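You operate a simulated robot arm through the tools that you are given. There is no shell and no other tool.

The job below is to be done with a simulated robot arm. You get a single attempt, and the scene is never put back.

TASK
Find both red socks and put them together in the middle drawer.
Fine: the loose ones on the counter, on the drawer's wide side; shut the drawer; the blue socks stay.

The check looks at the end state, three seconds after you hand in, the way a careful person would. Anything else that was tipped, shoved, dropped, spilled or broken makes it a failure.

THE ROBOT
A 7-joint arm with a two-finger parallel gripper, fixed in place. Base frame: the origin is on the floor under the middle of its stand, x ahead of it, y to its left, z up; the work surface is at about z = 880. Readings come in mm, rad, newtons and seconds.
It reaches about 1372 mm from its shoulder. Its first joint turns from -2.601 to 2.601 rad. Payload 3.43 kg.
The TCP is the grasp point between the finger pads, 30 mm short of the fingertips. In the tool frame z runs along the fingers and y along their closing line. Largest opening 94 mm; finger width 28, thickness 10; the body of the gripper, 50 by 96 mm, starts 55 mm behind the TCP.
Orientation is told as [roll, pitch, yaw] about the base's x, y, z axes, in that order, counted from this pose: with the fingers straight down and closing along the base's y, the tool's x points along the base's -x, its y along +y and its z along -z.

THE INTERFACE
- The arm moves only by the tool drive_tool. Its argument "deltas" is a list of rows, each a list of 7 numbers: the shift along the base's x, y, z in mm, then the turn, a rotation vector about the base's x, y, z in rad, then the gripper command, from -1 (fully open) to 1 (shut), values between in proportion. In form: [[x, y, z, rx, ry, rz, claw], ...]. A call has 1 to 20 rows; each row shifts and turns the commanded pose from where the row before left it. A row lasts 0.2 s, in which the tool goes at most 50 mm and 0.15 rad; a call with a longer step from one row to the next is refused whole, and so is a gripper value outside its range. Where a pose cannot be reached the arm comes as near as it can. A force on the tool above 40 N (or 10 N above the force at the start of the call, whichever is more), or a blocked arm, ends the call early, and 0.2 s more pass. Each finger travels about 45 mm/s and halts on what it meets, pressing with about 25 N; the grip force reading is that of the motor and also rises with nothing between the fingers. The clock runs only during rows and for 0.2 s after the last one: add rows that do not move to give the fingers time. It gives the time, the measured TCP pose, the force on the tool (base axes), the opening and the grip force at its end, in the units of the frame above (readings bear some noise), with the torque about the TCP (base axes, N m) and any sound that the robot's microphone picked up.
- Cameras (640 x 400 px; columns grow to the right, rows downward): "scene" is fixed at [37, 505.7, 1317.7]; the picture's right is [0.27, -0.96, 0.00], its down [-0.56, -0.16, -0.81] and it looks along [0.78, 0.22, -0.58] (base axes); focal length 216 px, centre (320, 200). "wrist" rides on the gripper at [76, 14, -102] in the tool frame; the picture's right is [-0.18, 0.98, 0.00], its down [-0.75, -0.14, -0.64] and it looks along [-0.63, -0.12, 0.77] (tool axes); focal length 243 px, centre (320, 200).
- grab_frame(camera): a new picture of that camera. The clock stands still meanwhile.
- locate(camera, pixels): for up to 12 pixels [column, row] of the newest picture of that camera ("zoom" is the newest enlarged one), the place [x, y, z] in the base frame of the surface seen there, good to about 3 mm, but the place of the scene camera against the robot may be out by one fixed shift of up to 25 mm in any direction. The clock stands still meanwhile.
- zoom(camera, box): a new picture of the part [left, top, right, bottom] of that camera's present view, enlarged. The clock stands still meanwhile.
- job_done(): hands the job in; it is judged then, once.

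Unless the task says otherwise, let go and move clear before handing in.

The tools are called after ">>>" as a command line: name --pt "numbers of a row" for each row, then --argument value for the rest, lists and objects as JSON in quotes. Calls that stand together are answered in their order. drive_tool: Moves the arm, as the interface text tells. Its arguments: {"type":"object","properties":{"deltas":{"type":"array","items":{"type":"array","items":{"type":"number"}}}},"required":["deltas"]} The other tools are called the same way: grab_frame (camera) takes a picture; locate (camera, pixels) gives the place of the surface under pixels of a picture; zoom (camera, box) takes an enlarged picture of a part of a camera's view; job_done () hands the job in.

At the start:

```text
t: 0.0
tool_pos: [669.6, 727.3, 1177.0]
ee_rot: [-0.001, 0.0, 0.0]
force: [-0.4, -0.5, 0.1]
torque: [-0.01, 0.0, -0.01]
width: 94.1
gripper_force: 0.1
```

scene: 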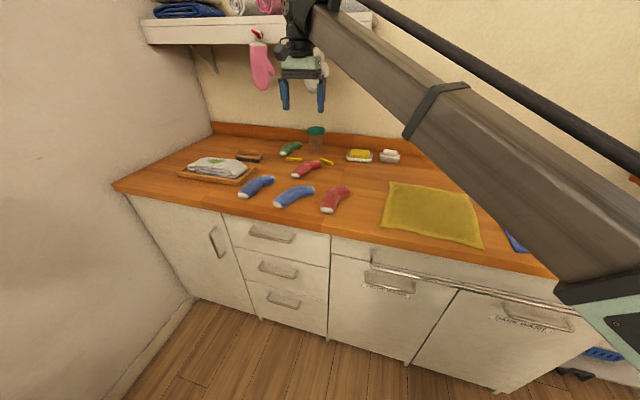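
wrist: 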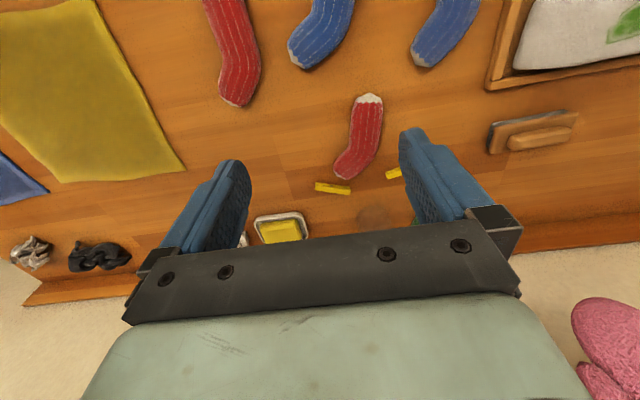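

The scene picture shows two red socks on the counter, near (307,168) and (336,199), two blue ones at (257,187) and (294,196), and a three-drawer stack at (280,270). I'll zoom in on the socks and the drawers before moving.

>>> zoom --camera "scene" --box '[170, 120, 410, 270]'

>>> zoom --camera "scene" --box '[180, 200, 420, 350]'

>>> zoom --camera "wrist" --box '[160, 0, 480, 200]'

```text
2.67 times, centred on (290, 195) of scene
```

zoom: 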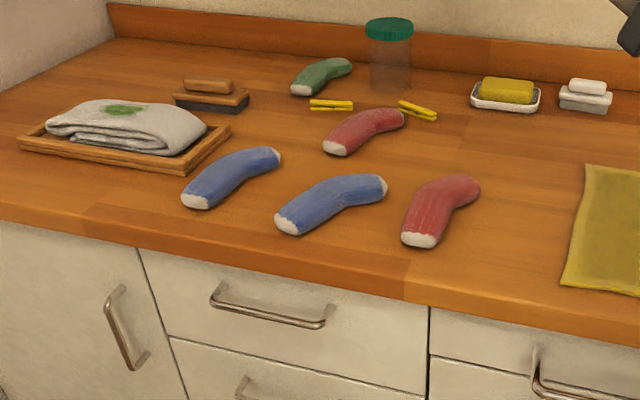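

```text
2.67 times, centred on (300, 275) of scene
```

zoom: 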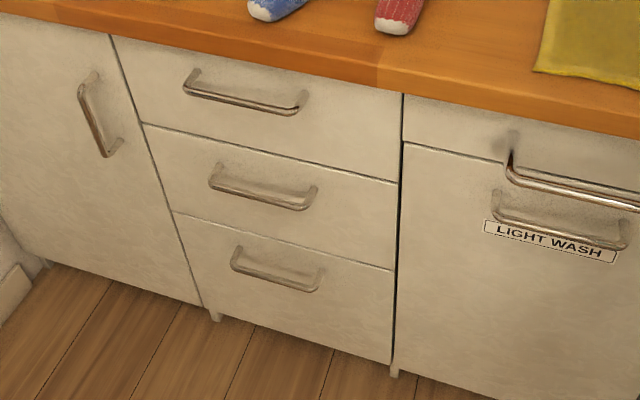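

```text
2.00 times, centred on (320, 100) of wrist
```

zoom: 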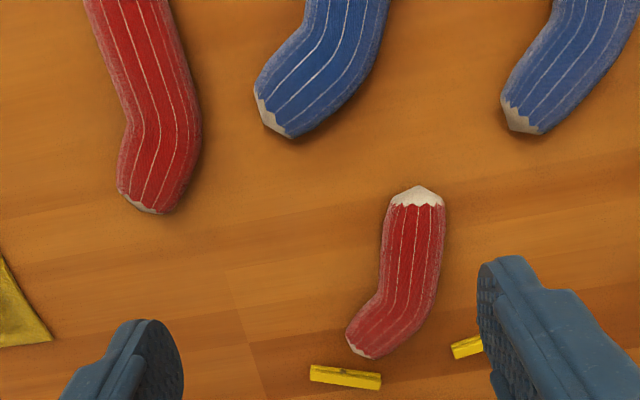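

The zooms show the middle drawer's bar handle at around zoomed (262,185), and both red socks are clear of their neighbours. Next I'll locate the handles, the drawer edges and the socks.

>>> locate --camera "scene" --pixels '[[262, 268], [296, 275], [278, 272], [239, 249], [328, 268], [330, 299], [247, 282], [270, 262], [290, 290], [250, 233], [292, 240], [286, 303]]'

>>> locate --camera "wrist" --pixels '[[368, 98], [366, 130], [345, 170], [222, 10], [235, 50], [237, 98], [330, 188], [393, 172], [300, 60], [420, 60], [500, 80], [280, 230]]'

>>> zoom --camera "scene" --box '[240, 240, 340, 302]'

```text
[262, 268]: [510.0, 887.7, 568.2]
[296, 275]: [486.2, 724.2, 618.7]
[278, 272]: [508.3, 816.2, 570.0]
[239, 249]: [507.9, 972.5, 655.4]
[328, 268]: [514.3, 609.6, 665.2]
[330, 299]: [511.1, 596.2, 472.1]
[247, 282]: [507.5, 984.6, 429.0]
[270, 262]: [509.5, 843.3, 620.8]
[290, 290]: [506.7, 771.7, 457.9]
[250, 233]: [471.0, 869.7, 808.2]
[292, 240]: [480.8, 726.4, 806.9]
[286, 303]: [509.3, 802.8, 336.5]
```

```text
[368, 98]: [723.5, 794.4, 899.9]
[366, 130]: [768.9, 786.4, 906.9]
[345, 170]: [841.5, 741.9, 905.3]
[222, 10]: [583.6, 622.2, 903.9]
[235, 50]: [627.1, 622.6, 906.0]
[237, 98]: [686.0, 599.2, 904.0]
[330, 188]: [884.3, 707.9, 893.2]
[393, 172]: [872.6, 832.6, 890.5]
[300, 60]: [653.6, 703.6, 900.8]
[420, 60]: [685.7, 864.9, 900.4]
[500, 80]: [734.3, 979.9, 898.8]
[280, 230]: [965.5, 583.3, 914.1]
```

```text
6.40 times, centred on (290, 271) of scene
```

zoom: 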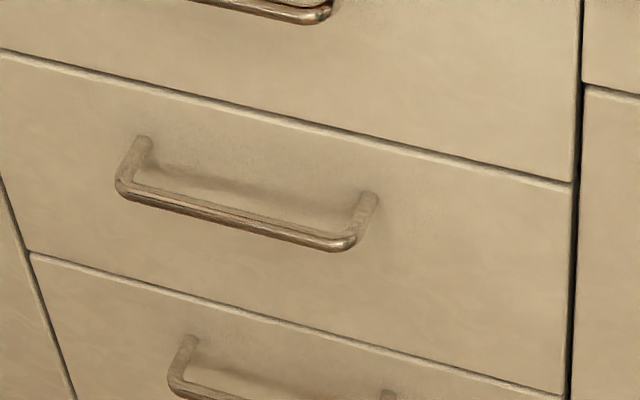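

The front face of the drawers sits near x≈508 and the handles stick out to about x≈475. I'll locate the middle handle bar in the enlarged picture, and check the same landmarks in both cameras to get the scene camera's shift.

>>> locate --camera "zoom" --pixels '[[130, 192], [180, 206], [232, 220], [290, 234], [340, 245], [142, 145], [366, 200], [300, 145], [450, 155], [15, 60], [570, 188], [450, 300]]'

>>> zoom --camera "scene" --box '[270, 130, 430, 230]'

>>> zoom --camera "wrist" --box '[200, 80, 440, 230]'

```text
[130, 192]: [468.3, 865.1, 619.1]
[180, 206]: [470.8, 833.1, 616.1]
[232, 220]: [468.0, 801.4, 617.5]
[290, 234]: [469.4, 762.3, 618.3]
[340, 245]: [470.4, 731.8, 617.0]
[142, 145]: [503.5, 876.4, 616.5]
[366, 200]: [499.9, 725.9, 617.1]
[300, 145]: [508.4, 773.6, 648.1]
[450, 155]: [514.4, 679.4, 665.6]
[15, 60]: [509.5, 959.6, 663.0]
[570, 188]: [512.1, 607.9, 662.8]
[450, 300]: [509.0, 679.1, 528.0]
```

```text
4.00 times, centred on (350, 180) of scene
```

zoom: 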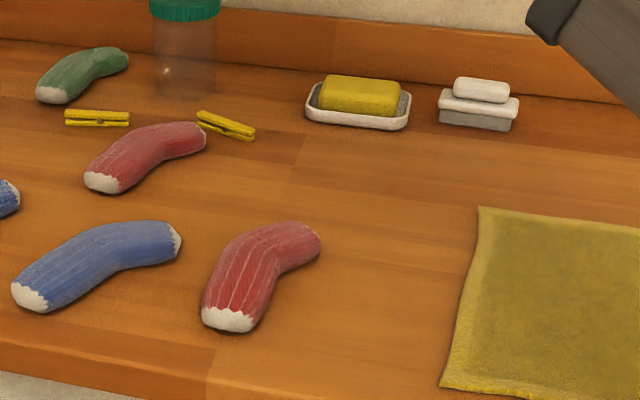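

```text
2.67 times, centred on (320, 155) of wrist
```

zoom: 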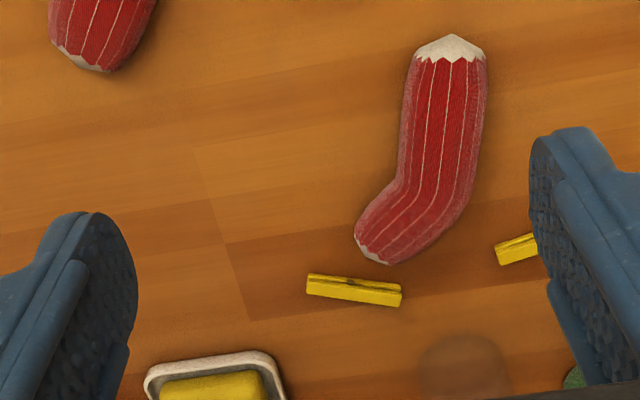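

Landmarks visible in both cameras are the clothespin by the small red sock, the corner of the yellow cloth, the sock tips and the soap. I'll locate these in each picture to work out the shift.

>>> locate --camera "scene" --pixels '[[326.5, 161.2], [321, 163], [390.5, 183], [360, 154], [349, 189], [326, 210], [294, 176], [310, 166], [335, 195], [341, 188], [300, 170], [382, 225]]'

>>> locate --camera "wrist" --pixels '[[332.5, 188], [341, 176], [183, 171], [280, 231], [238, 104], [368, 96], [217, 0], [370, 120], [361, 155], [300, 120], [250, 140], [400, 100]]'

```text
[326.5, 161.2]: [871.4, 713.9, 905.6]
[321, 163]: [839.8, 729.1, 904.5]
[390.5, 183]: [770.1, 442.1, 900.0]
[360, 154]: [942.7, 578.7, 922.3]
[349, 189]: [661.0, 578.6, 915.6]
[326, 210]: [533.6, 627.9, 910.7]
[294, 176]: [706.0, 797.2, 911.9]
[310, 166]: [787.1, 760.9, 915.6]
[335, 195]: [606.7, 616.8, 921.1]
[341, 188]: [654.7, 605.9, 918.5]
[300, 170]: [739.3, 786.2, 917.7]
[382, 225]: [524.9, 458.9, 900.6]
```

```text
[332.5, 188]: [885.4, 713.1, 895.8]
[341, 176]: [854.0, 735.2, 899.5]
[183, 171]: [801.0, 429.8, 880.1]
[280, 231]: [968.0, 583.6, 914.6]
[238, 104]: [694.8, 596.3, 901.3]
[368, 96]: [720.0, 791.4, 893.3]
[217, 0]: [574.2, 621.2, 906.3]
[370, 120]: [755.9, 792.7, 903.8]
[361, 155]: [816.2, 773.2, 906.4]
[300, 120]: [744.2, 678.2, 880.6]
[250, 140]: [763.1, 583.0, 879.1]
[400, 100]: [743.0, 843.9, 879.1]
```

The wrist camera puts the counter at z≈880, and the scene camera reads higher and nearer, so its shift is roughly (+15, 0, -12); I'll refine that close up. Next I'll pull the arm back clear of the counter and turn the tool -90° in yaw, ready to approach the handle.

>>> drive_tool --pt "-33.6 6.4 -3 0 0 -0.1428 -1" --pt "-33.6 6.4 -3 0 0 -0.1428 -1" --pt "-33.6 6.4 -3 0 0 -0.1428 -1" --pt "-33.6 6.4 -3 0 0 -0.1428 -1" --pt "-33.6 6.4 -3 0 0 -0.1428 -1" --pt "-33.6 6.4 -3 0 0 -0.1428 -1" --pt "-33.6 6.4 -3 0 0 -0.1428 -1" --pt "-33.6 6.4 -3 0 0 -0.1428 -1" --pt "-33.6 6.4 -3 0 0 -0.1428 -1" --pt "-33.6 6.4 -3 0 0 -0.1428 -1" --pt "-33.6 6.4 -3 0 0 -0.1428 -1"

>>> grab_frame --camera "scene"

>>> grab_frame --camera "wrist"

```text
t: 2.4
tool_pos: [299.0, 799.0, 1144.9]
ee_rot: [0.0, -0.002, -1.572]
force: [-0.8, 0.6, 0.0]
torque: [0.01, -0.02, 0.01]
width: 94.3
gripper_force: 0.0
```

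```text
taken
```

scene: 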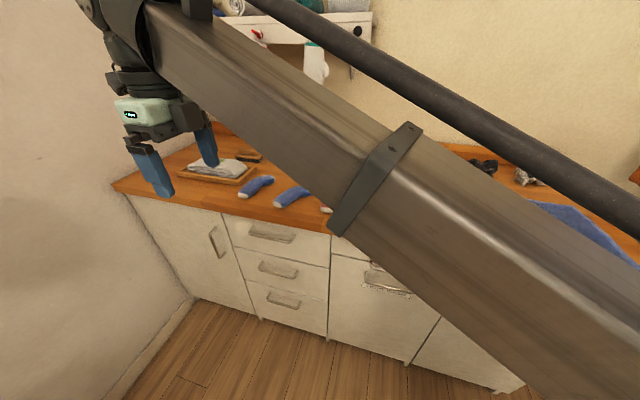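

```text
taken
```

wrist: 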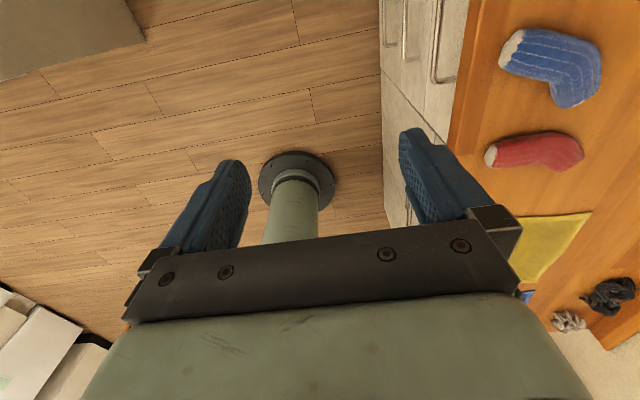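

The yaw worked, and the tool is at (299, 799, 1145) with nothing touched. The wrist picture now shows the drawer handles near (390–440, 20–80), so I'll zoom there to place the middle handle in the robot's own frame.

>>> zoom --camera "wrist" --box '[360, 0, 520, 100]'

```text
4.00 times, centred on (440, 50) of wrist
```

zoom: 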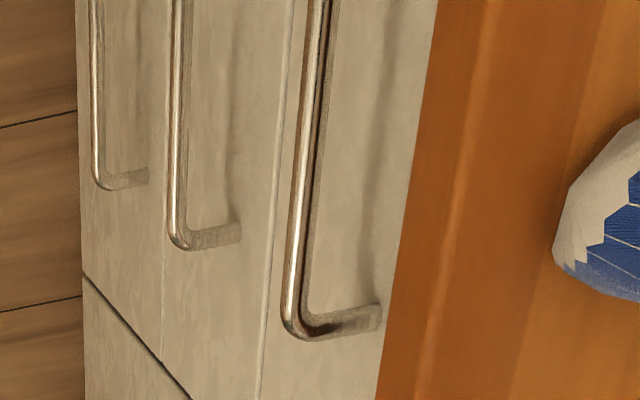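

>>> locate --camera "zoom" --pixels '[[180, 40], [174, 120], [176, 200], [184, 243], [215, 239], [236, 234], [230, 100], [200, 300], [314, 60], [296, 240], [95, 100], [420, 100]]'

>>> locate --camera "scene" --pixels '[[200, 290], [230, 200], [225, 205], [275, 215], [317, 228], [160, 195]]'

```text
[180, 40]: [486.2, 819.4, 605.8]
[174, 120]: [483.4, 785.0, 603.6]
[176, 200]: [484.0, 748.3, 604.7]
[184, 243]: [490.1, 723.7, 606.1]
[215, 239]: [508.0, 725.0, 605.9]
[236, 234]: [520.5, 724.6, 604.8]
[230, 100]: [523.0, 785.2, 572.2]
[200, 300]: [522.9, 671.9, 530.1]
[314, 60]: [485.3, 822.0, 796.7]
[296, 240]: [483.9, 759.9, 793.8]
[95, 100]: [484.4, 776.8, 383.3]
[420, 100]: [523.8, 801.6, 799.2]
```

```text
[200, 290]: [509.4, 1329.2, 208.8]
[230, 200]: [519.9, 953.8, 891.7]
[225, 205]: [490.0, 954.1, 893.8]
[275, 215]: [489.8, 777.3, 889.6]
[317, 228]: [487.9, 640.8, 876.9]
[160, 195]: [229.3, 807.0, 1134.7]
```

In the robot's own frame the middle handle bar is at about (488, 794, 601), the drawer face is at x≈523, and the scene shift is about (+15, -4, -13). I'll now pitch the tool so the fingers point along +x, closing vertically, while coming down in front of the drawers.

>>> drive_tool --pt "0 0 -25 0 -0.1428 0 -1" --pt "0 0 -25 0 -0.1428 0 -1" --pt "0 0 -25 0 -0.1428 0 -1" --pt "0 0 -25 0 -0.1428 0 -1" --pt "0 0 -25 0 -0.1428 0 -1" --pt "0 0 -25 0 -0.1428 0 -1" --pt "0 0 -25 0 -0.1428 0 -1" --pt "0 0 -25 0 -0.1428 0 -1" --pt "0 0 -25 0 -0.1428 0 -1" --pt "0 0 -25 0 -0.1428 0 -1" --pt "0 0 -25 0 -0.1428 0 -1"

>>> grab_frame --camera "scene"

>>> grab_frame --camera "wrist"

```text
t: 4.8
tool_pos: [328.3, 791.7, 1000.7]
ee_rot: [1.531, -0.116, -1.564]
force: [0.4, 0.4, -0.4]
torque: [0.01, 0.0, 0.0]
width: 94.3
gripper_force: 0.1
out of reach, approached as far as the arm can: row 8, 9, 10, 11
```

```text
taken
```

scene: 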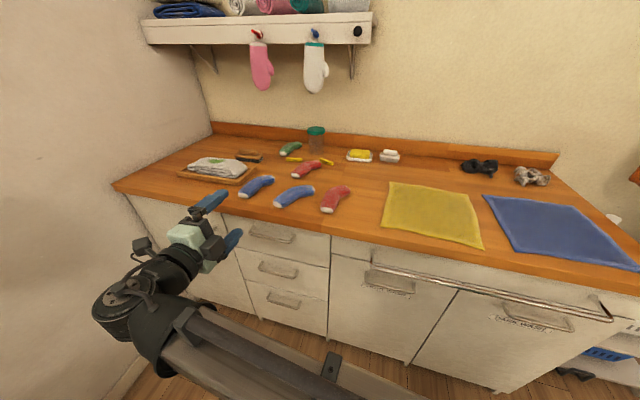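

```text
taken
```

wrist: 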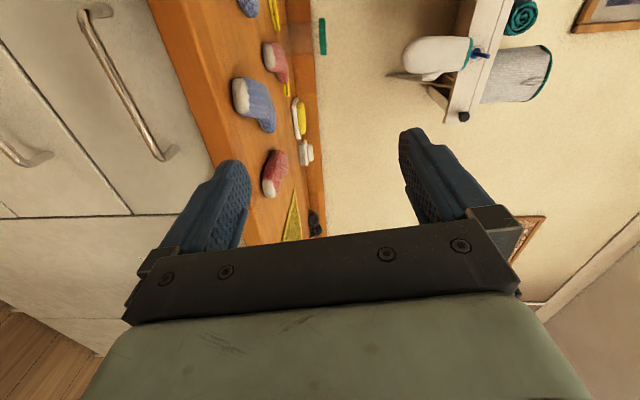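

The pose readout (328, 792, 1001) shows the arm stopped short of a fully horizontal tool at this spot, with no contact. I'll back the pitch off to about 45° downward, which can still grip a round bar, and see what the arm can reach.

>>> drive_tool --pt "0 0 0 0 0.14 0 -1" --pt "0 0 0 0 0.14 0 -1" --pt "0 0 0 0 0.14 0 -1" --pt "0 0 0 0 0.14 0 -1" --pt "0 0 0 0 0.14 0 -1"

>>> grab_frame --camera "scene"

```text
t: 6.0
tool_pos: [330.2, 791.6, 999.8]
ee_rot: [0.826, -0.083, -1.49]
force: [-0.3, -0.5, 0.2]
torque: [0.0, -0.01, -0.03]
width: 93.6
gripper_force: 0.0
```

```text
taken
```

scene: 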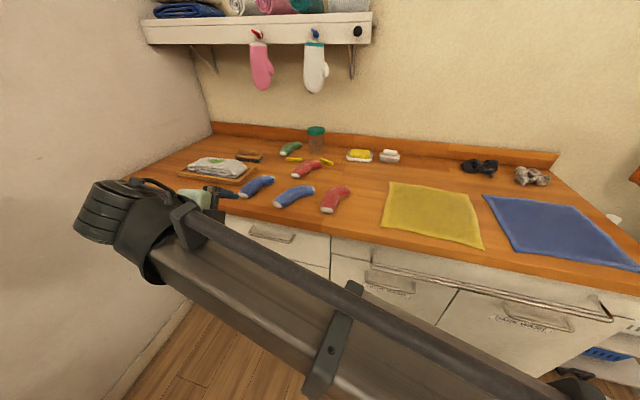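

The arm held (330, 792, 1000) with the tool now pointing +x and about 43° down, and its roll is off by only 0.116 rad. I'll correct the roll, narrow the fingers to about 38 mm, and go down to a stand-off point in front of the middle handle.

>>> drive_tool --pt "0 0 -20 0.0855 0 -0.078 0.2" --pt "10 0 -40 0 0 0 0.2" --pt "10 0 -40 0 0 0 0.2" --pt "10 0 -40 0 0 0 0.2" --pt "10 0 -40 0 0 0 0.2" --pt "10 0 -40 0 0 0 0.2"

>>> grab_frame --camera "wrist"

>>> grab_frame --camera "scene"

```text
t: 7.4
tool_pos: [394.8, 788.1, 796.2]
ee_rot: [0.821, -0.01, -1.552]
force: [-0.3, 0.1, 0.3]
torque: [0.0, -0.02, 0.0]
width: 37.7
gripper_force: 0.1
out of reach, approached as far as the arm can: row 5, 6
```

```text
taken
```

wrist: 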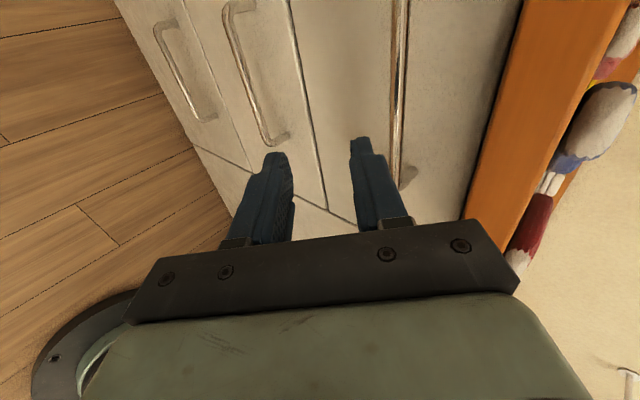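

```text
taken
```

scene: 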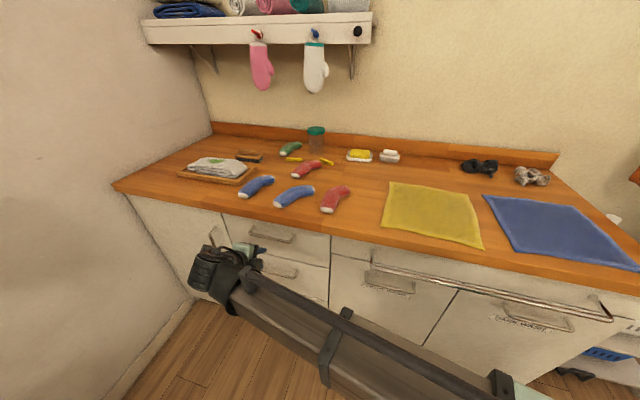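

The arm stopped at (395, 788, 796) with no contact, so something in this arm posture is limiting it. I'll locate points along the boom in the scene picture at (250,295), (330,335) and (400,365) to see how the arm is folded.

>>> locate --camera "scene" --pixels '[[205, 270], [215, 262], [240, 285], [250, 300], [290, 315], [330, 345], [360, 355], [400, 380], [450, 392], [500, 388], [255, 252], [228, 262]]'

>>> zoom --camera "scene" --box '[160, 200, 560, 400]'

```text
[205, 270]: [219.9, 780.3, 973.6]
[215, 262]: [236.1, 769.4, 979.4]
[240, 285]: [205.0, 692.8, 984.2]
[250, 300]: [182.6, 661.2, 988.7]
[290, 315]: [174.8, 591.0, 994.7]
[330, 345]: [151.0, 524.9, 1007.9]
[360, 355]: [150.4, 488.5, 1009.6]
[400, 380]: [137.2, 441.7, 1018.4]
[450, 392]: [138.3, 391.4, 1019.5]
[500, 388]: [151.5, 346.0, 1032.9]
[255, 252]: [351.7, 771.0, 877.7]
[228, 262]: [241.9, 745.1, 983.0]
```

```text
1.60 times, centred on (360, 300) of scene
```

zoom: 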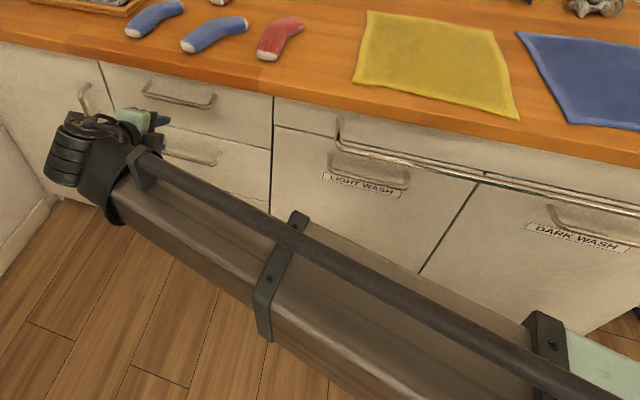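

The forearm runs nearly along y at z≈1000 and slopes gently down to the wrist at about (255, 766, 965). The stop looks like a wrist or roll limit rather than a lack of reach. I'll back off slightly, tilt the fingers steeper to about 63° down, and test going lower.

>>> drive_tool --pt "-15 2 0 0 0.12 0 0.2" --pt "-15 2 0 0 0.12 0 0.2" --pt "-15 2 0 0 0.12 0 0.2" --pt "0 0 -25 0 0 0 0.2" --pt "0 0 -25 0 0 0 0.2" --pt "0 0 -25 0 0 0 0.2" --pt "0 0 -25 0 0 0 0.2"

```text
t: 9.0
tool_pos: [351.0, 795.1, 698.3]
ee_rot: [0.472, 0.001, -1.569]
force: [0.9, 0.4, 0.0]
torque: [-0.01, -0.03, 0.02]
width: 37.6
gripper_force: 0.1
```

The steeper tilt reached (351, 795, 698) cleanly, with the tool axis about (0.455, 0, -0.891). Now I'll move to a stand-off about 60 mm back from the bar along that axis, narrow the opening to about 26 mm, and look with the wrist camera.

>>> drive_tool --pt "25 0 0 0 0 0 0.447" --pt "25 0 -10 0 0 0 0.447" --pt "25 0 -15 0 0 0 0.447" --pt "25 0 -10 0 0 0 0.447"

>>> grab_frame --camera "wrist"

>>> grab_frame --camera "scene"

```text
t: 10.0
tool_pos: [451.1, 795.6, 664.7]
ee_rot: [0.47, 0.004, -1.569]
force: [0.8, -0.4, 0.5]
torque: [0.01, -0.04, 0.0]
width: 25.7
gripper_force: 0.0
```

```text
taken
```

wrist: 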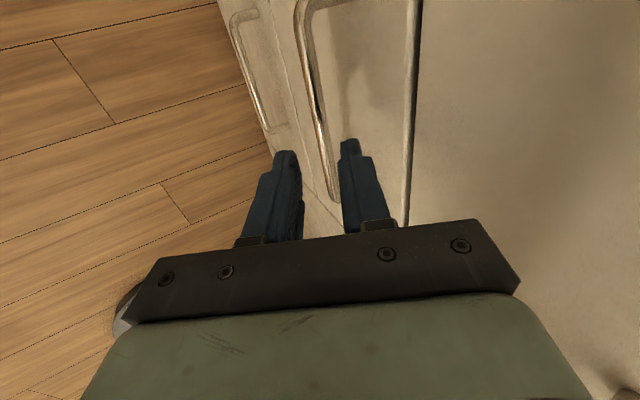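

```text
taken
```

scene: 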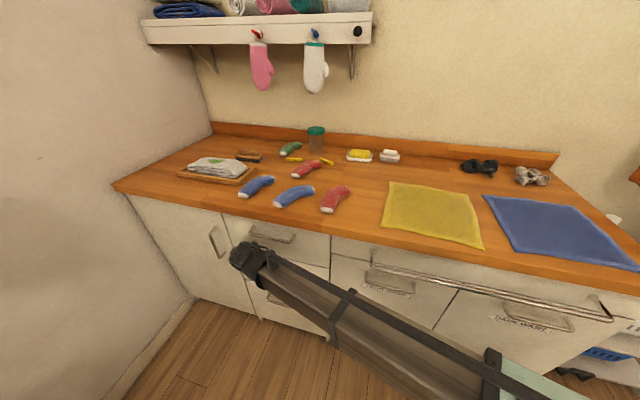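

The wrist picture shows the middle handle bar running down to about (325,185), lined up between the fingertips at (285,152) and (348,142). I'll zoom there to measure the bar's exact position and thickness.

>>> zoom --camera "wrist" --box '[240, 40, 400, 240]'

>>> locate --camera "wrist" --pixels '[[310, 60], [314, 90], [319, 120], [323, 150], [327, 180], [302, 20], [370, 60], [370, 120], [413, 100], [310, 140], [305, 60], [316, 60]]'

```text
2.00 times, centred on (320, 140) of wrist
```

zoom: 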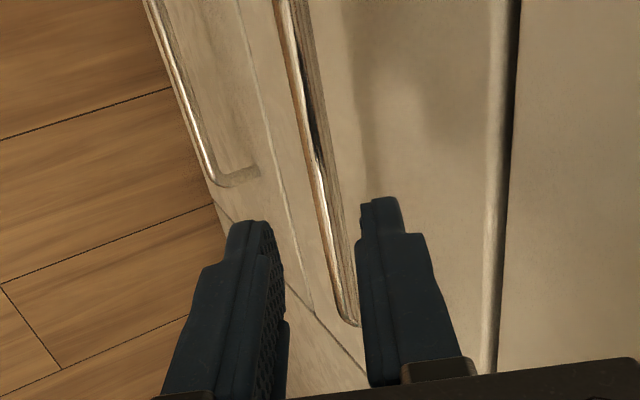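

```text
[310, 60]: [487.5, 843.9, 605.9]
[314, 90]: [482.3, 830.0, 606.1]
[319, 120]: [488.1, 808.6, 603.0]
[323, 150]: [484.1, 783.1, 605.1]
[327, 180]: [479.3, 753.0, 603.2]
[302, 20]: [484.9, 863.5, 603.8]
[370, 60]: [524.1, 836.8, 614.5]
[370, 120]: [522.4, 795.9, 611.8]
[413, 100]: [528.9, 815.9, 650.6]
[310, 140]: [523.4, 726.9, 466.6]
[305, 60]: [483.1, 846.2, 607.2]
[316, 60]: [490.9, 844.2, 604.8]
```

The bar centre is at about (487, y, 601) with a radius of about 5–6 mm, roughly 73 mm ahead of the TCP and 3 mm toward the drawer face. I'll correct that offset and advance 58 mm along the tool axis so the fingers straddle the bar, still open.

>>> drive_tool --pt "2.9 -2 1.5 0 0 0 0.447" --pt "6.6 0 -12.9 0 0 0 0.447" --pt "6.6 0 -12.9 0 0 0 0.447" --pt "6.6 0 -12.9 0 0 0 0.447" --pt "6.6 0 -12.9 0 0 0 0.447"

>>> grab_frame --camera "wrist"

```text
t: 11.2
tool_pos: [480.0, 794.0, 612.6]
ee_rot: [0.47, 0.001, -1.569]
force: [-1.5, 0.4, 0.1]
torque: [-0.02, 0.0, 0.01]
width: 26.0
gripper_force: 0.1
```

```text
taken
```

wrist: 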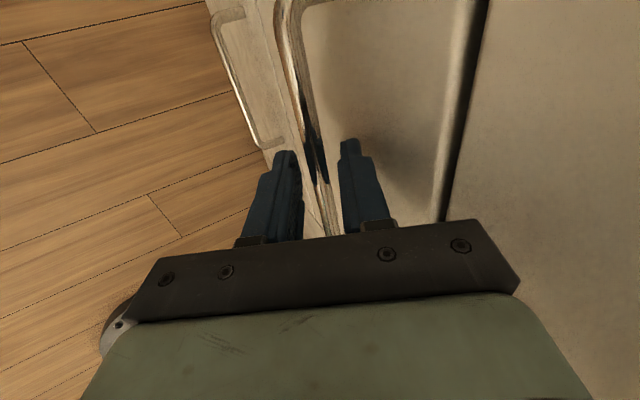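

The picture shows the bar passing between the two fingers at about (318,170), and the force reads near zero. I'll close on it and let the fingers settle.

>>> drive_tool --pt "0 0 0 0 0 0 1" --pt "0 0 0 0 0 0 1" --pt "0 0 0 0 0 0 1" --pt "0 0 0 0 0 0 1"

```text
t: 12.2
tool_pos: [478.5, 793.8, 611.7]
ee_rot: [0.469, 0.003, -1.57]
force: [-2.7, -2.7, -6.2]
torque: [0.33, 0.12, 0.1]
width: 10.5
gripper_force: 44.7
```

The fingers closed to 10.5 mm and the grip force rose to 45, so they have the bar. I'll pull straight back along -x in small steps and watch the force.

>>> drive_tool --pt "-8 0 0 0 0 0 1" --pt "-15 0 0 0 0 0 1" --pt "-20 0 0 0 0 0 1" --pt "-20 0 0 0 0 0 1"

>>> grab_frame --camera "scene"

```text
t: 13.2
tool_pos: [416.4, 793.1, 611.9]
ee_rot: [0.466, -0.003, -1.57]
force: [0.5, -14.0, -28.5]
torque: [0.19, 0.27, 0.19]
width: 10.7
gripper_force: 44.7
```

```text
taken
```

scene: 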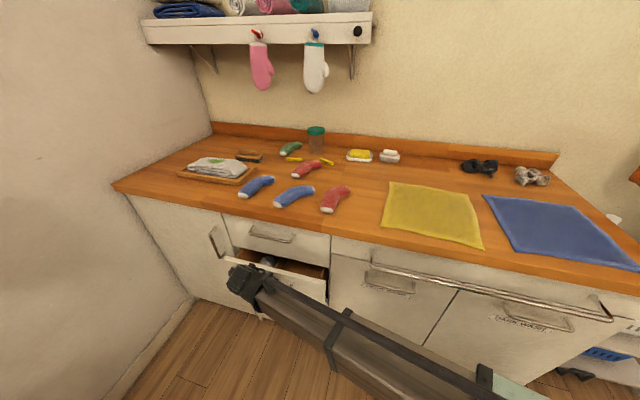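

The drawer is sliding open: the interior shows at (300,270) in the scene. The tool reads -28 N vertically and -14 N sideways, so I'm straining slightly. I'll ease down and to -y a touch and keep pulling.

>>> drive_tool --pt "-10 -1 -2 0 0 0 1" --pt "-20 -0.5 -0.5 0 0 0 1" --pt "-20 0 0 0 0 0 1"

```text
t: 14.0
tool_pos: [366.2, 793.6, 611.6]
ee_rot: [0.47, 0.008, -1.569]
force: [-1.0, 2.6, 5.2]
torque: [-0.64, 0.17, -0.31]
width: 10.5
gripper_force: 44.4
```

The force dropped to about 5 N, and the drawer has moved about 112 mm. I'll keep pulling in the same way.

>>> drive_tool --pt "-20 0 0 0 0 0 1" --pt "-25 0 0 0 0 0 1" --pt "-25 0 0 0 0 0 1" --pt "-20 0 0 0 0 0 1"

>>> grab_frame --camera "scene"

```text
t: 14.6
tool_pos: [345.9, 792.8, 613.6]
ee_rot: [0.456, 0.004, -1.561]
force: [2.2, 5.3, -15.5]
torque: [0.68, 0.23, -1.01]
width: 10.7
gripper_force: 44.6
out of reach, approached as far as the arm can: row 1, 2
stopped in row 2: the force on the tool passed its limit at 48 N (the readings are from after the stop); the commanded pose is now the measured one
```

```text
taken
```

scene: 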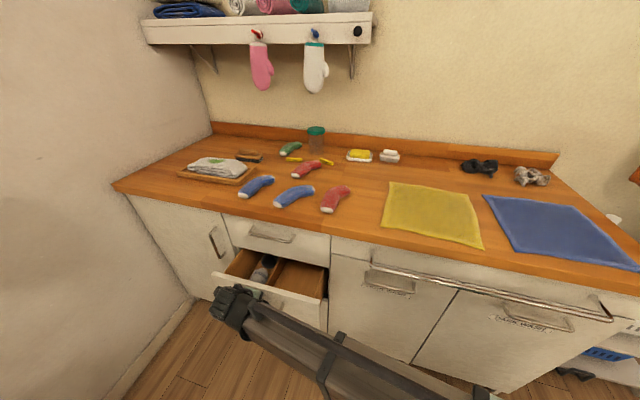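

The pull stopped at x≈346 because the arm ran out of reach at this tilt (a 48 N peak, now -15 N), with the drawer about 130 mm open. I'll zoom on the interior, then rotate the grip toward vertical around the bar to regain reach.

>>> zoom --camera "scene" --box '[200, 230, 360, 330]'

>>> drive_tool --pt "1.3 0 -0.6 0 0.1 0 1" --pt "1.3 0 0.2 0 0.1 0 1" --pt "1.3 0 0.2 0 0.1 0 1"

```text
4.00 times, centred on (280, 280) of scene
```

zoom: 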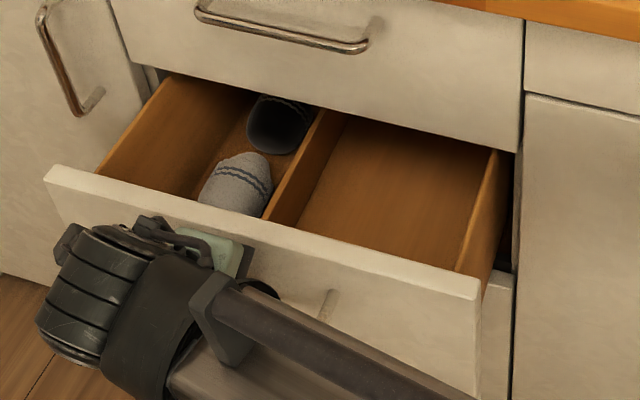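

```text
t: 15.4
tool_pos: [349.5, 792.1, 613.9]
ee_rot: [0.156, 0.007, -1.558]
force: [0.3, 9.9, 1.3]
torque: [0.98, -0.2, -1.13]
width: 10.8
gripper_force: 43.9
```

The rotation worked: the tool is now near vertical (0.156) and forces are low. I'll keep pulling the drawer out.

>>> drive_tool --pt "-10 0.3 0 0 0 0 1" --pt "-20 0 0 0 0 0 1" --pt "-20 0 0 0 0 0 1"

>>> grab_frame --camera "scene"

```text
t: 16.2
tool_pos: [298.4, 792.5, 614.5]
ee_rot: [0.16, 0.008, -1.56]
force: [-0.8, 16.7, 24.4]
torque: [-0.16, 0.09, -1.19]
width: 11.1
gripper_force: 44.4
```

```text
taken
```

scene: 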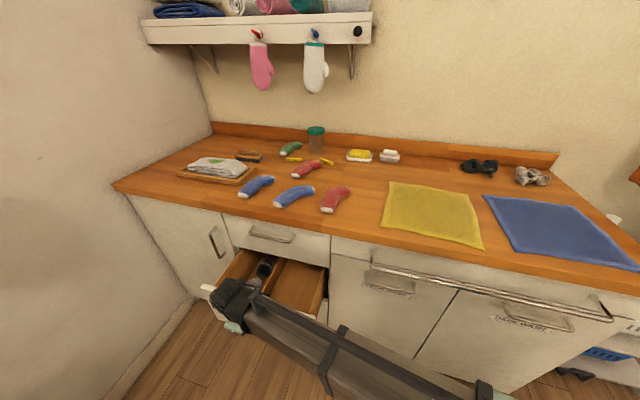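

The drawer is about 187 mm out. The tool reads +24 N vertically and +17 N in y, so I'll ease up and to +y slightly and pull further.

>>> drive_tool --pt "-10 1 1.5 0 0 0 1" --pt "-20 0.3 0.3 0 0 0 1" --pt "-20 0 0 0 0 0 1"

```text
t: 17.0
tool_pos: [247.8, 792.5, 614.8]
ee_rot: [0.157, 0.003, -1.558]
force: [-2.0, -1.0, -0.5]
torque: [0.81, 0.17, -1.1]
width: 11.0
gripper_force: 44.6
```

The forces are near zero and the drawer is about 237 mm out. One more short pull gives comfortable room, then I'll release.

>>> drive_tool --pt "-10 0 0 0 0 0 1" --pt "-15 0 0 0 0 0 1"

>>> grab_frame --camera "scene"

>>> grab_frame --camera "wrist"

```text
t: 17.6
tool_pos: [222.7, 792.7, 614.9]
ee_rot: [0.157, 0.003, -1.557]
force: [-0.9, -3.1, -21.0]
torque: [-0.27, 0.22, -1.25]
width: 10.8
gripper_force: 44.8
```

```text
taken
```

scene: 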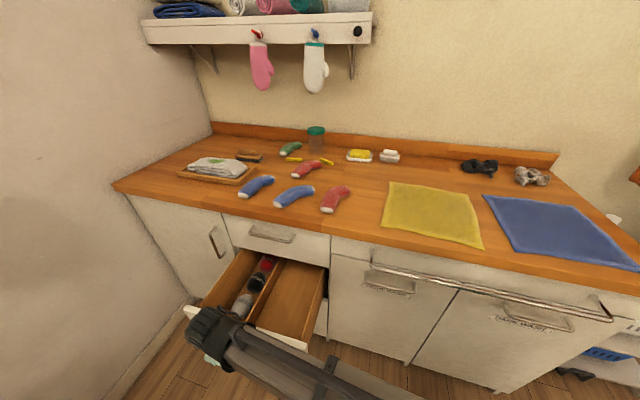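

```text
taken
```

wrist: 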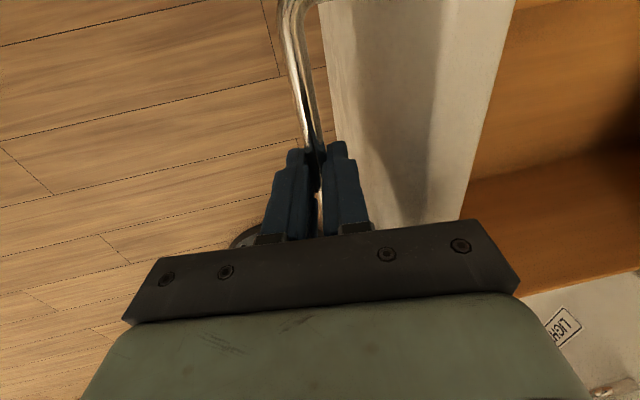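

The drawer is now about 262 mm out. The scene shows a left compartment holding several rolled socks near (258,280), and an empty right compartment near (295,295). I'll release the bar and back out upward along the tool axis.

>>> drive_tool --pt "0 0 0 0 0 0 0.4" --pt "0 0 0 0 0 0 0.4" --pt "-3 0 20 0 0 0 0.4" --pt "-5 0 30 0 0 0 0.4" --pt "-5 0 30 0 0 0 0.4" --pt "0 0 40 0 0 0 0.4" --pt "0 0 45 0 0 0 0.4" --pt "0 0 45 0 0.078 0 -0.5" --pt "0 0 45 0 0.078 0 -1"

>>> grab_frame --camera "scene"

>>> grab_frame --camera "wrist"

```text
t: 19.6
tool_pos: [211.8, 796.0, 871.9]
ee_rot: [0.002, 0.007, -1.56]
force: [-0.2, 1.1, 0.4]
torque: [-0.02, -0.04, 0.01]
width: 79.7
gripper_force: 0.1
```

```text
taken
```

scene: 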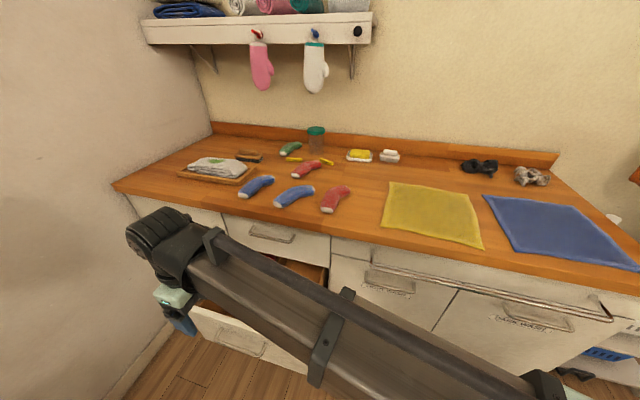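

```text
taken
```

wrist: 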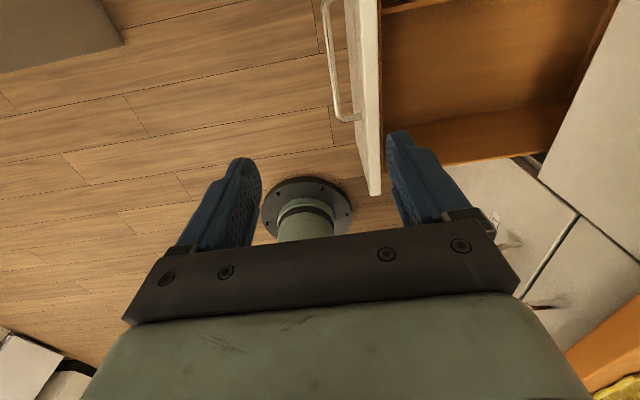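

The drawer stayed open and the tool is clear at (212, 796, 872). I'll go up and turn the yaw back to 0, then move over the front red sock, which also clears the scene camera's view of the drawer.

>>> drive_tool --pt "0 0 45 0 0 0.13 -1" --pt "0 0 45 0 0 0.13 -1" --pt "0 0 45 0 0 0.13 -1" --pt "0 0 45 0 0 0.13 -1" --pt "0 0 45 0 0 0.13 -1" --pt "5 -5 35 0 0 0.13 -1" --pt "40 -15 0 0 0 0.13 -1" --pt "40 -15 0 0 0 0.13 -1" --pt "40 -15 0 0 0 0.13 -1" --pt "40 -15 0 0 0 0.13 -1" --pt "40 -15 0 0 0 0.13 -1" --pt "40 -15 0 0 0 0.13 -1"

>>> grab_frame --camera "scene"

>>> grab_frame --camera "wrist"

```text
t: 22.2
tool_pos: [457.6, 700.6, 1131.9]
ee_rot: [0.001, 0.008, 0.003]
force: [0.2, 0.3, 0.8]
torque: [0.0, -0.03, -0.01]
width: 94.0
gripper_force: 0.1
```

```text
taken
```

scene: 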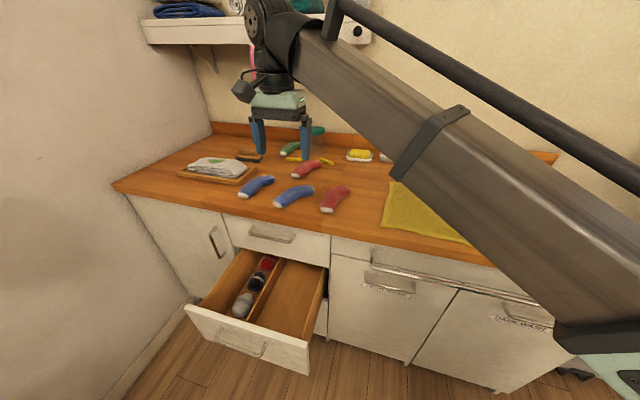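

```text
taken
```

wrist: 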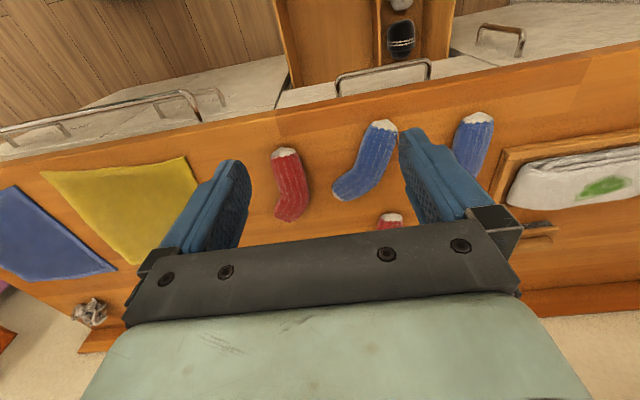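

The arm is clear, and the scene shows the whole open drawer: rolled socks in the left compartment around (255,285), and an empty right one around (295,300). I'll zoom in on the drawer and on the front red sock.

>>> zoom --camera "wrist" --box '[230, 100, 440, 240]'

>>> zoom --camera "scene" --box '[170, 230, 350, 380]'

```text
2.86 times, centred on (335, 170) of wrist
```

zoom: 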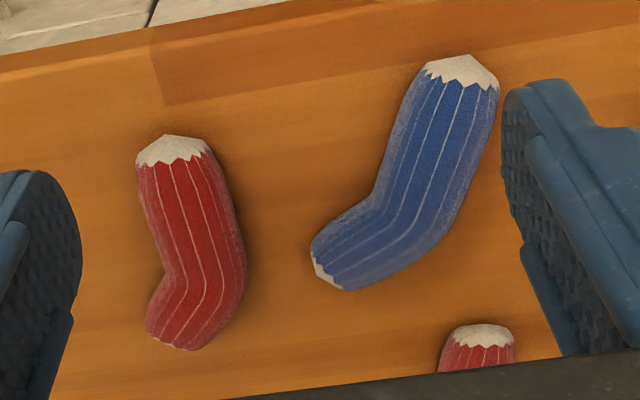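

```text
2.67 times, centred on (260, 305) of scene
```

zoom: 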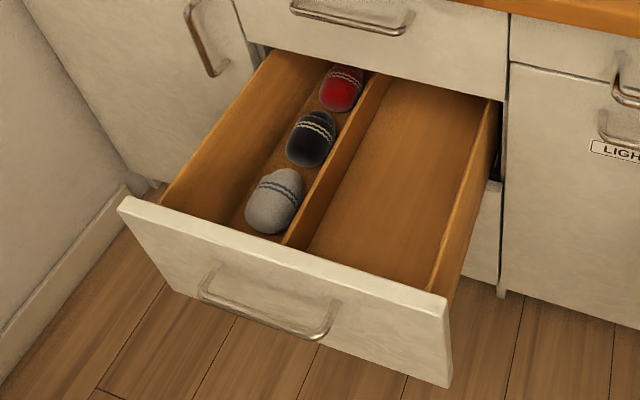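

The left side holds three rolled socks in grey, black and red; the right side is empty. I'll locate the walls, the divider and the floor to find out which side is the wide one.

>>> locate --camera "zoom" --pixels '[[163, 197], [272, 52], [285, 240], [340, 150], [385, 82], [432, 285], [492, 105], [370, 220], [420, 120], [215, 170], [290, 252], [440, 300]]'

>>> locate --camera "wrist" --pixels '[[288, 152], [290, 172], [297, 190], [293, 205], [284, 218], [278, 175], [304, 175], [330, 25], [385, 20], [450, 20], [410, 60], [320, 100]]'

```text
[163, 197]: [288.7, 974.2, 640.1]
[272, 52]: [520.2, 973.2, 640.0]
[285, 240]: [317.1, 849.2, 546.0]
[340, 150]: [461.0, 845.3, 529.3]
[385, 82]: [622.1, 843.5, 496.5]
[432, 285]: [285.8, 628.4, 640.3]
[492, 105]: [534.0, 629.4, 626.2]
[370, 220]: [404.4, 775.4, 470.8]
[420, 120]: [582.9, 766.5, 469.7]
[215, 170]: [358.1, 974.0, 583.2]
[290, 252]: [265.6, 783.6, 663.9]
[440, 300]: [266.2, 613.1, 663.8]
```

```text
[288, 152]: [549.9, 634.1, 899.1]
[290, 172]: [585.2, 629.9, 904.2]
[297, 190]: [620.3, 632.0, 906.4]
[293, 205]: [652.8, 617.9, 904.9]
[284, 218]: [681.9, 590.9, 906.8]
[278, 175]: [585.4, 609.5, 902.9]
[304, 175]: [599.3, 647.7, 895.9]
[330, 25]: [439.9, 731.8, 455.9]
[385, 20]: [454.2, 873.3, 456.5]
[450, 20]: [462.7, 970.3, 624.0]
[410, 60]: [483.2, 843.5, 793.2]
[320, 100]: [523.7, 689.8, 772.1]
```

The scene data gives left-compartment walls at y≈970 and 845, and the right compartment spanning y≈625–842, about 215 mm against about 125 mm. So the empty right compartment is the wide side, with its floor at z≈457 in the robot's frame. Next I'll move closer over the front red sock to measure its leg.

>>> drive_tool --pt "25 -20 -20 0 -0.008 0 -1" --pt "25 -20 -30 0 0 0 -1" --pt "25 -20 -30 0 0 0 -1" --pt "20 -10 -30 0 0 0 -1"

>>> grab_frame --camera "wrist"

```text
t: 23.2
tool_pos: [550.7, 630.0, 1018.6]
ee_rot: [0.001, 0.002, 0.002]
force: [0.4, -0.2, -0.6]
torque: [-0.04, -0.01, 0.01]
width: 94.3
gripper_force: 0.0
```

```text
taken
```

wrist: 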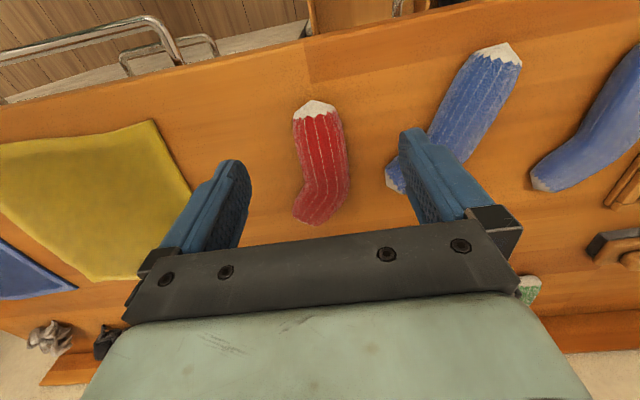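

The sock is well in view at (320,160) between the fingers, with the nearest blue sock's toe at (392,180). I'll zoom in to measure the red sock's edges and that neighbour's clearance.

>>> zoom --camera "wrist" --box '[260, 80, 440, 240]'

>>> locate --camera "wrist" --pixels '[[316, 104], [318, 125], [322, 150], [323, 175], [316, 205], [298, 130], [342, 130], [301, 160], [350, 160], [392, 182], [300, 215], [347, 190]]'

```text
2.50 times, centred on (350, 160) of wrist
```

zoom: 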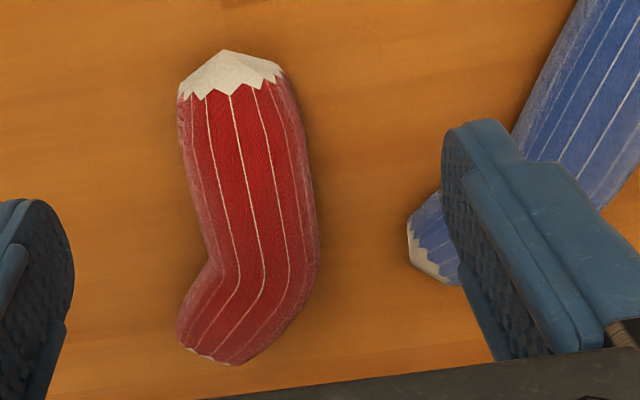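

```text
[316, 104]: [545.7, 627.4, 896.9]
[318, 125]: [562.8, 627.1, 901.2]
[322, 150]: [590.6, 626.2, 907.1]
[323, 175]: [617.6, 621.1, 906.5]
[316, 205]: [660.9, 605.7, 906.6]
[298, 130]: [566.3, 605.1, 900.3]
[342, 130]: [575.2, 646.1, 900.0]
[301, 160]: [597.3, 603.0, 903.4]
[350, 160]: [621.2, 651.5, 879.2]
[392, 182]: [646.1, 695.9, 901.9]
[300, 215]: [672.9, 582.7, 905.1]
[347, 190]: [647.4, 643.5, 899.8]
```

The sock's leg spans y≈603–650 at x≈600 (centre 627), its top is at z≈906, and the blue toe edge at y≈690 is well clear. I'll set a 70 mm opening, go over (604, 627) and come down to z≈914.

>>> drive_tool --pt "27 -1.5 -10 0 0 0 -0.489" --pt "26.5 -1.5 -10 0 0 0 -0.489" --pt "0 0 -25 0 0 0 -0.489" --pt "0 0 -25 0 0 0 -0.489" --pt "0 0 -20 0 0 0 -0.489" --pt "0 0 -14 0 0 0 -0.489"

>>> grab_frame --camera "wrist"

>>> zoom --camera "scene" --box '[230, 120, 410, 240]'

```text
t: 24.6
tool_pos: [604.0, 626.7, 916.8]
ee_rot: [0.002, -0.002, 0.001]
force: [0.1, -0.6, -0.3]
torque: [0.0, -0.02, -0.02]
width: 69.7
gripper_force: 0.1
```

```text
taken
```

wrist: 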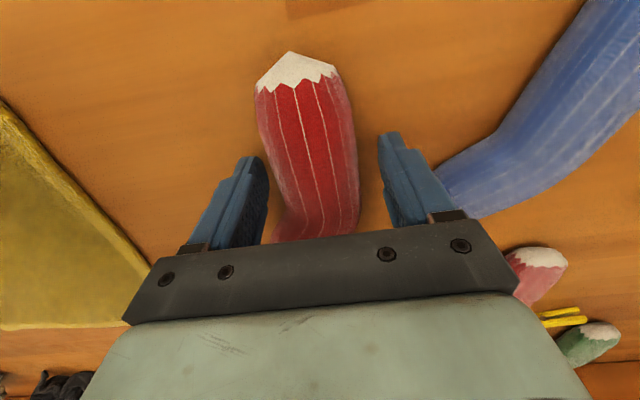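

```text
3.33 times, centred on (320, 180) of scene
```

zoom: 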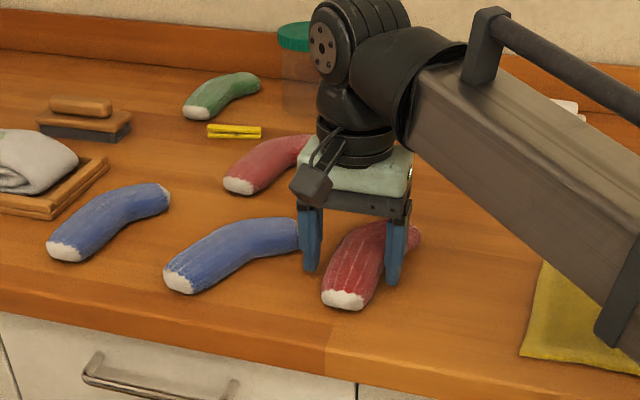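

The fingers straddle the sock's leg cleanly, and the blue toe is outside the finger, near (445,175) in the wrist view. I'll lower 3 mm and close.

>>> drive_tool --pt "0 0 -3 0 0 0 -0.489" --pt "0 0 0 0 0 0 0.2" --pt "0 0 0 0 0 0 1" --pt "0 0 0 0 0 0 1" --pt "0 0 0 0 0 0 1" --pt "0 0 0 0 0 0 1"

>>> grab_frame --camera "wrist"

```text
t: 26.0
tool_pos: [604.4, 625.5, 913.8]
ee_rot: [0.001, -0.001, -0.001]
force: [0.0, -0.3, -0.1]
torque: [-0.01, 0.04, -0.03]
width: 49.9
gripper_force: 25.0
```

```text
taken
```

wrist: 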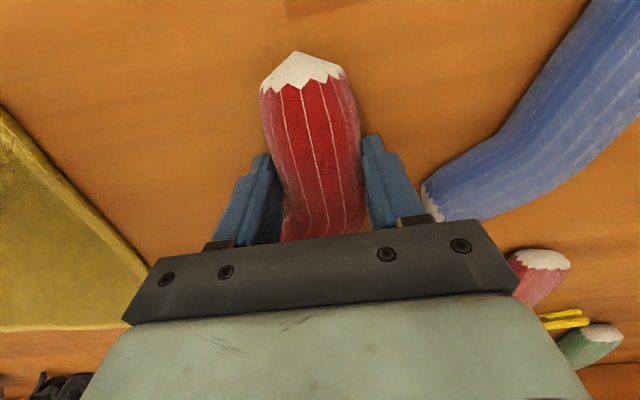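

The fingers stopped at 50 mm with a 25 N grip, so they're holding the sock. I'll lift straight up and check that it comes along.

>>> drive_tool --pt "0 0 10 0 0 0 1" --pt "0 0 25 0 0 0 1" --pt "0 0 35 0 0 0 1" --pt "0 0 40 0 0 0 1"

>>> grab_frame --camera "wrist"

>>> grab_frame --camera "scene"

```text
t: 27.0
tool_pos: [604.4, 626.9, 1023.9]
ee_rot: [0.001, 0.0, -0.001]
force: [-0.6, 0.4, -0.4]
torque: [0.01, 0.04, 0.01]
width: 49.7
gripper_force: 25.0
```

```text
taken
```

wrist: 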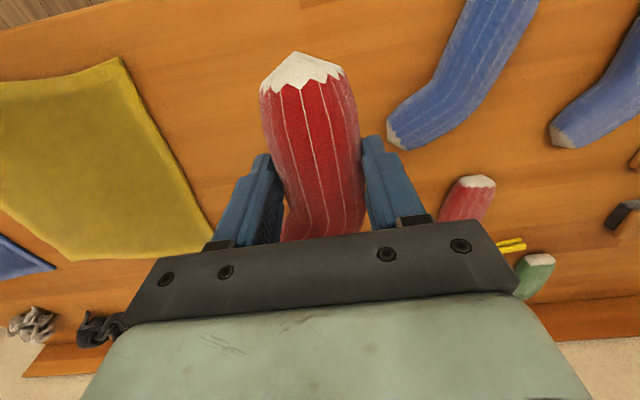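

```text
taken
```

scene: 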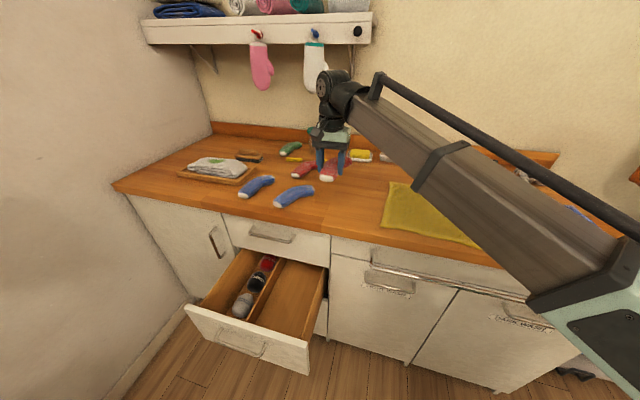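

The front red sock is held at 49.7 mm and lifted clear, and nothing else has moved. Before placing it, I'll zoom the drawer to pin down the wide compartment's walls and the divider top.

>>> zoom --camera "scene" --box '[230, 250, 340, 380]'

```text
3.08 times, centred on (285, 315) of scene
```

zoom: 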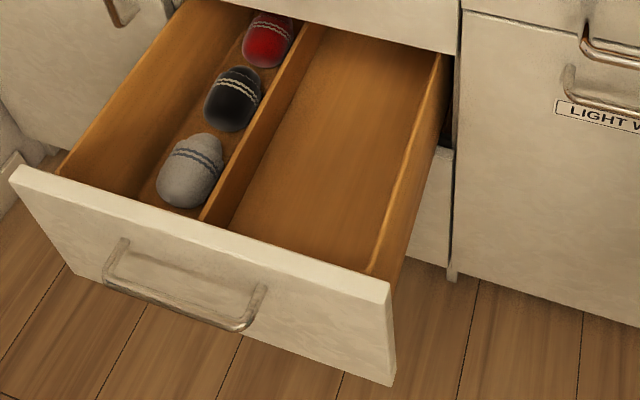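

>>> locate --camera "zoom" --pixels '[[368, 262], [375, 262], [384, 262], [405, 150], [411, 150], [204, 200], [255, 130], [265, 130], [300, 60], [240, 205], [360, 240], [330, 140]]'

```text
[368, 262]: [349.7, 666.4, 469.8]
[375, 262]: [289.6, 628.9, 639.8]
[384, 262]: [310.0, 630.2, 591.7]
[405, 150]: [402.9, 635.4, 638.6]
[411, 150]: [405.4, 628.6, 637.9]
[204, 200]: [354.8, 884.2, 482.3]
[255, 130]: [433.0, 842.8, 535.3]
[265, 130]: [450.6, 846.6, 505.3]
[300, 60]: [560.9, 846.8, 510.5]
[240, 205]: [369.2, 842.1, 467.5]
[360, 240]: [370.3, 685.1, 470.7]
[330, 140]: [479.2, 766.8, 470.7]
```

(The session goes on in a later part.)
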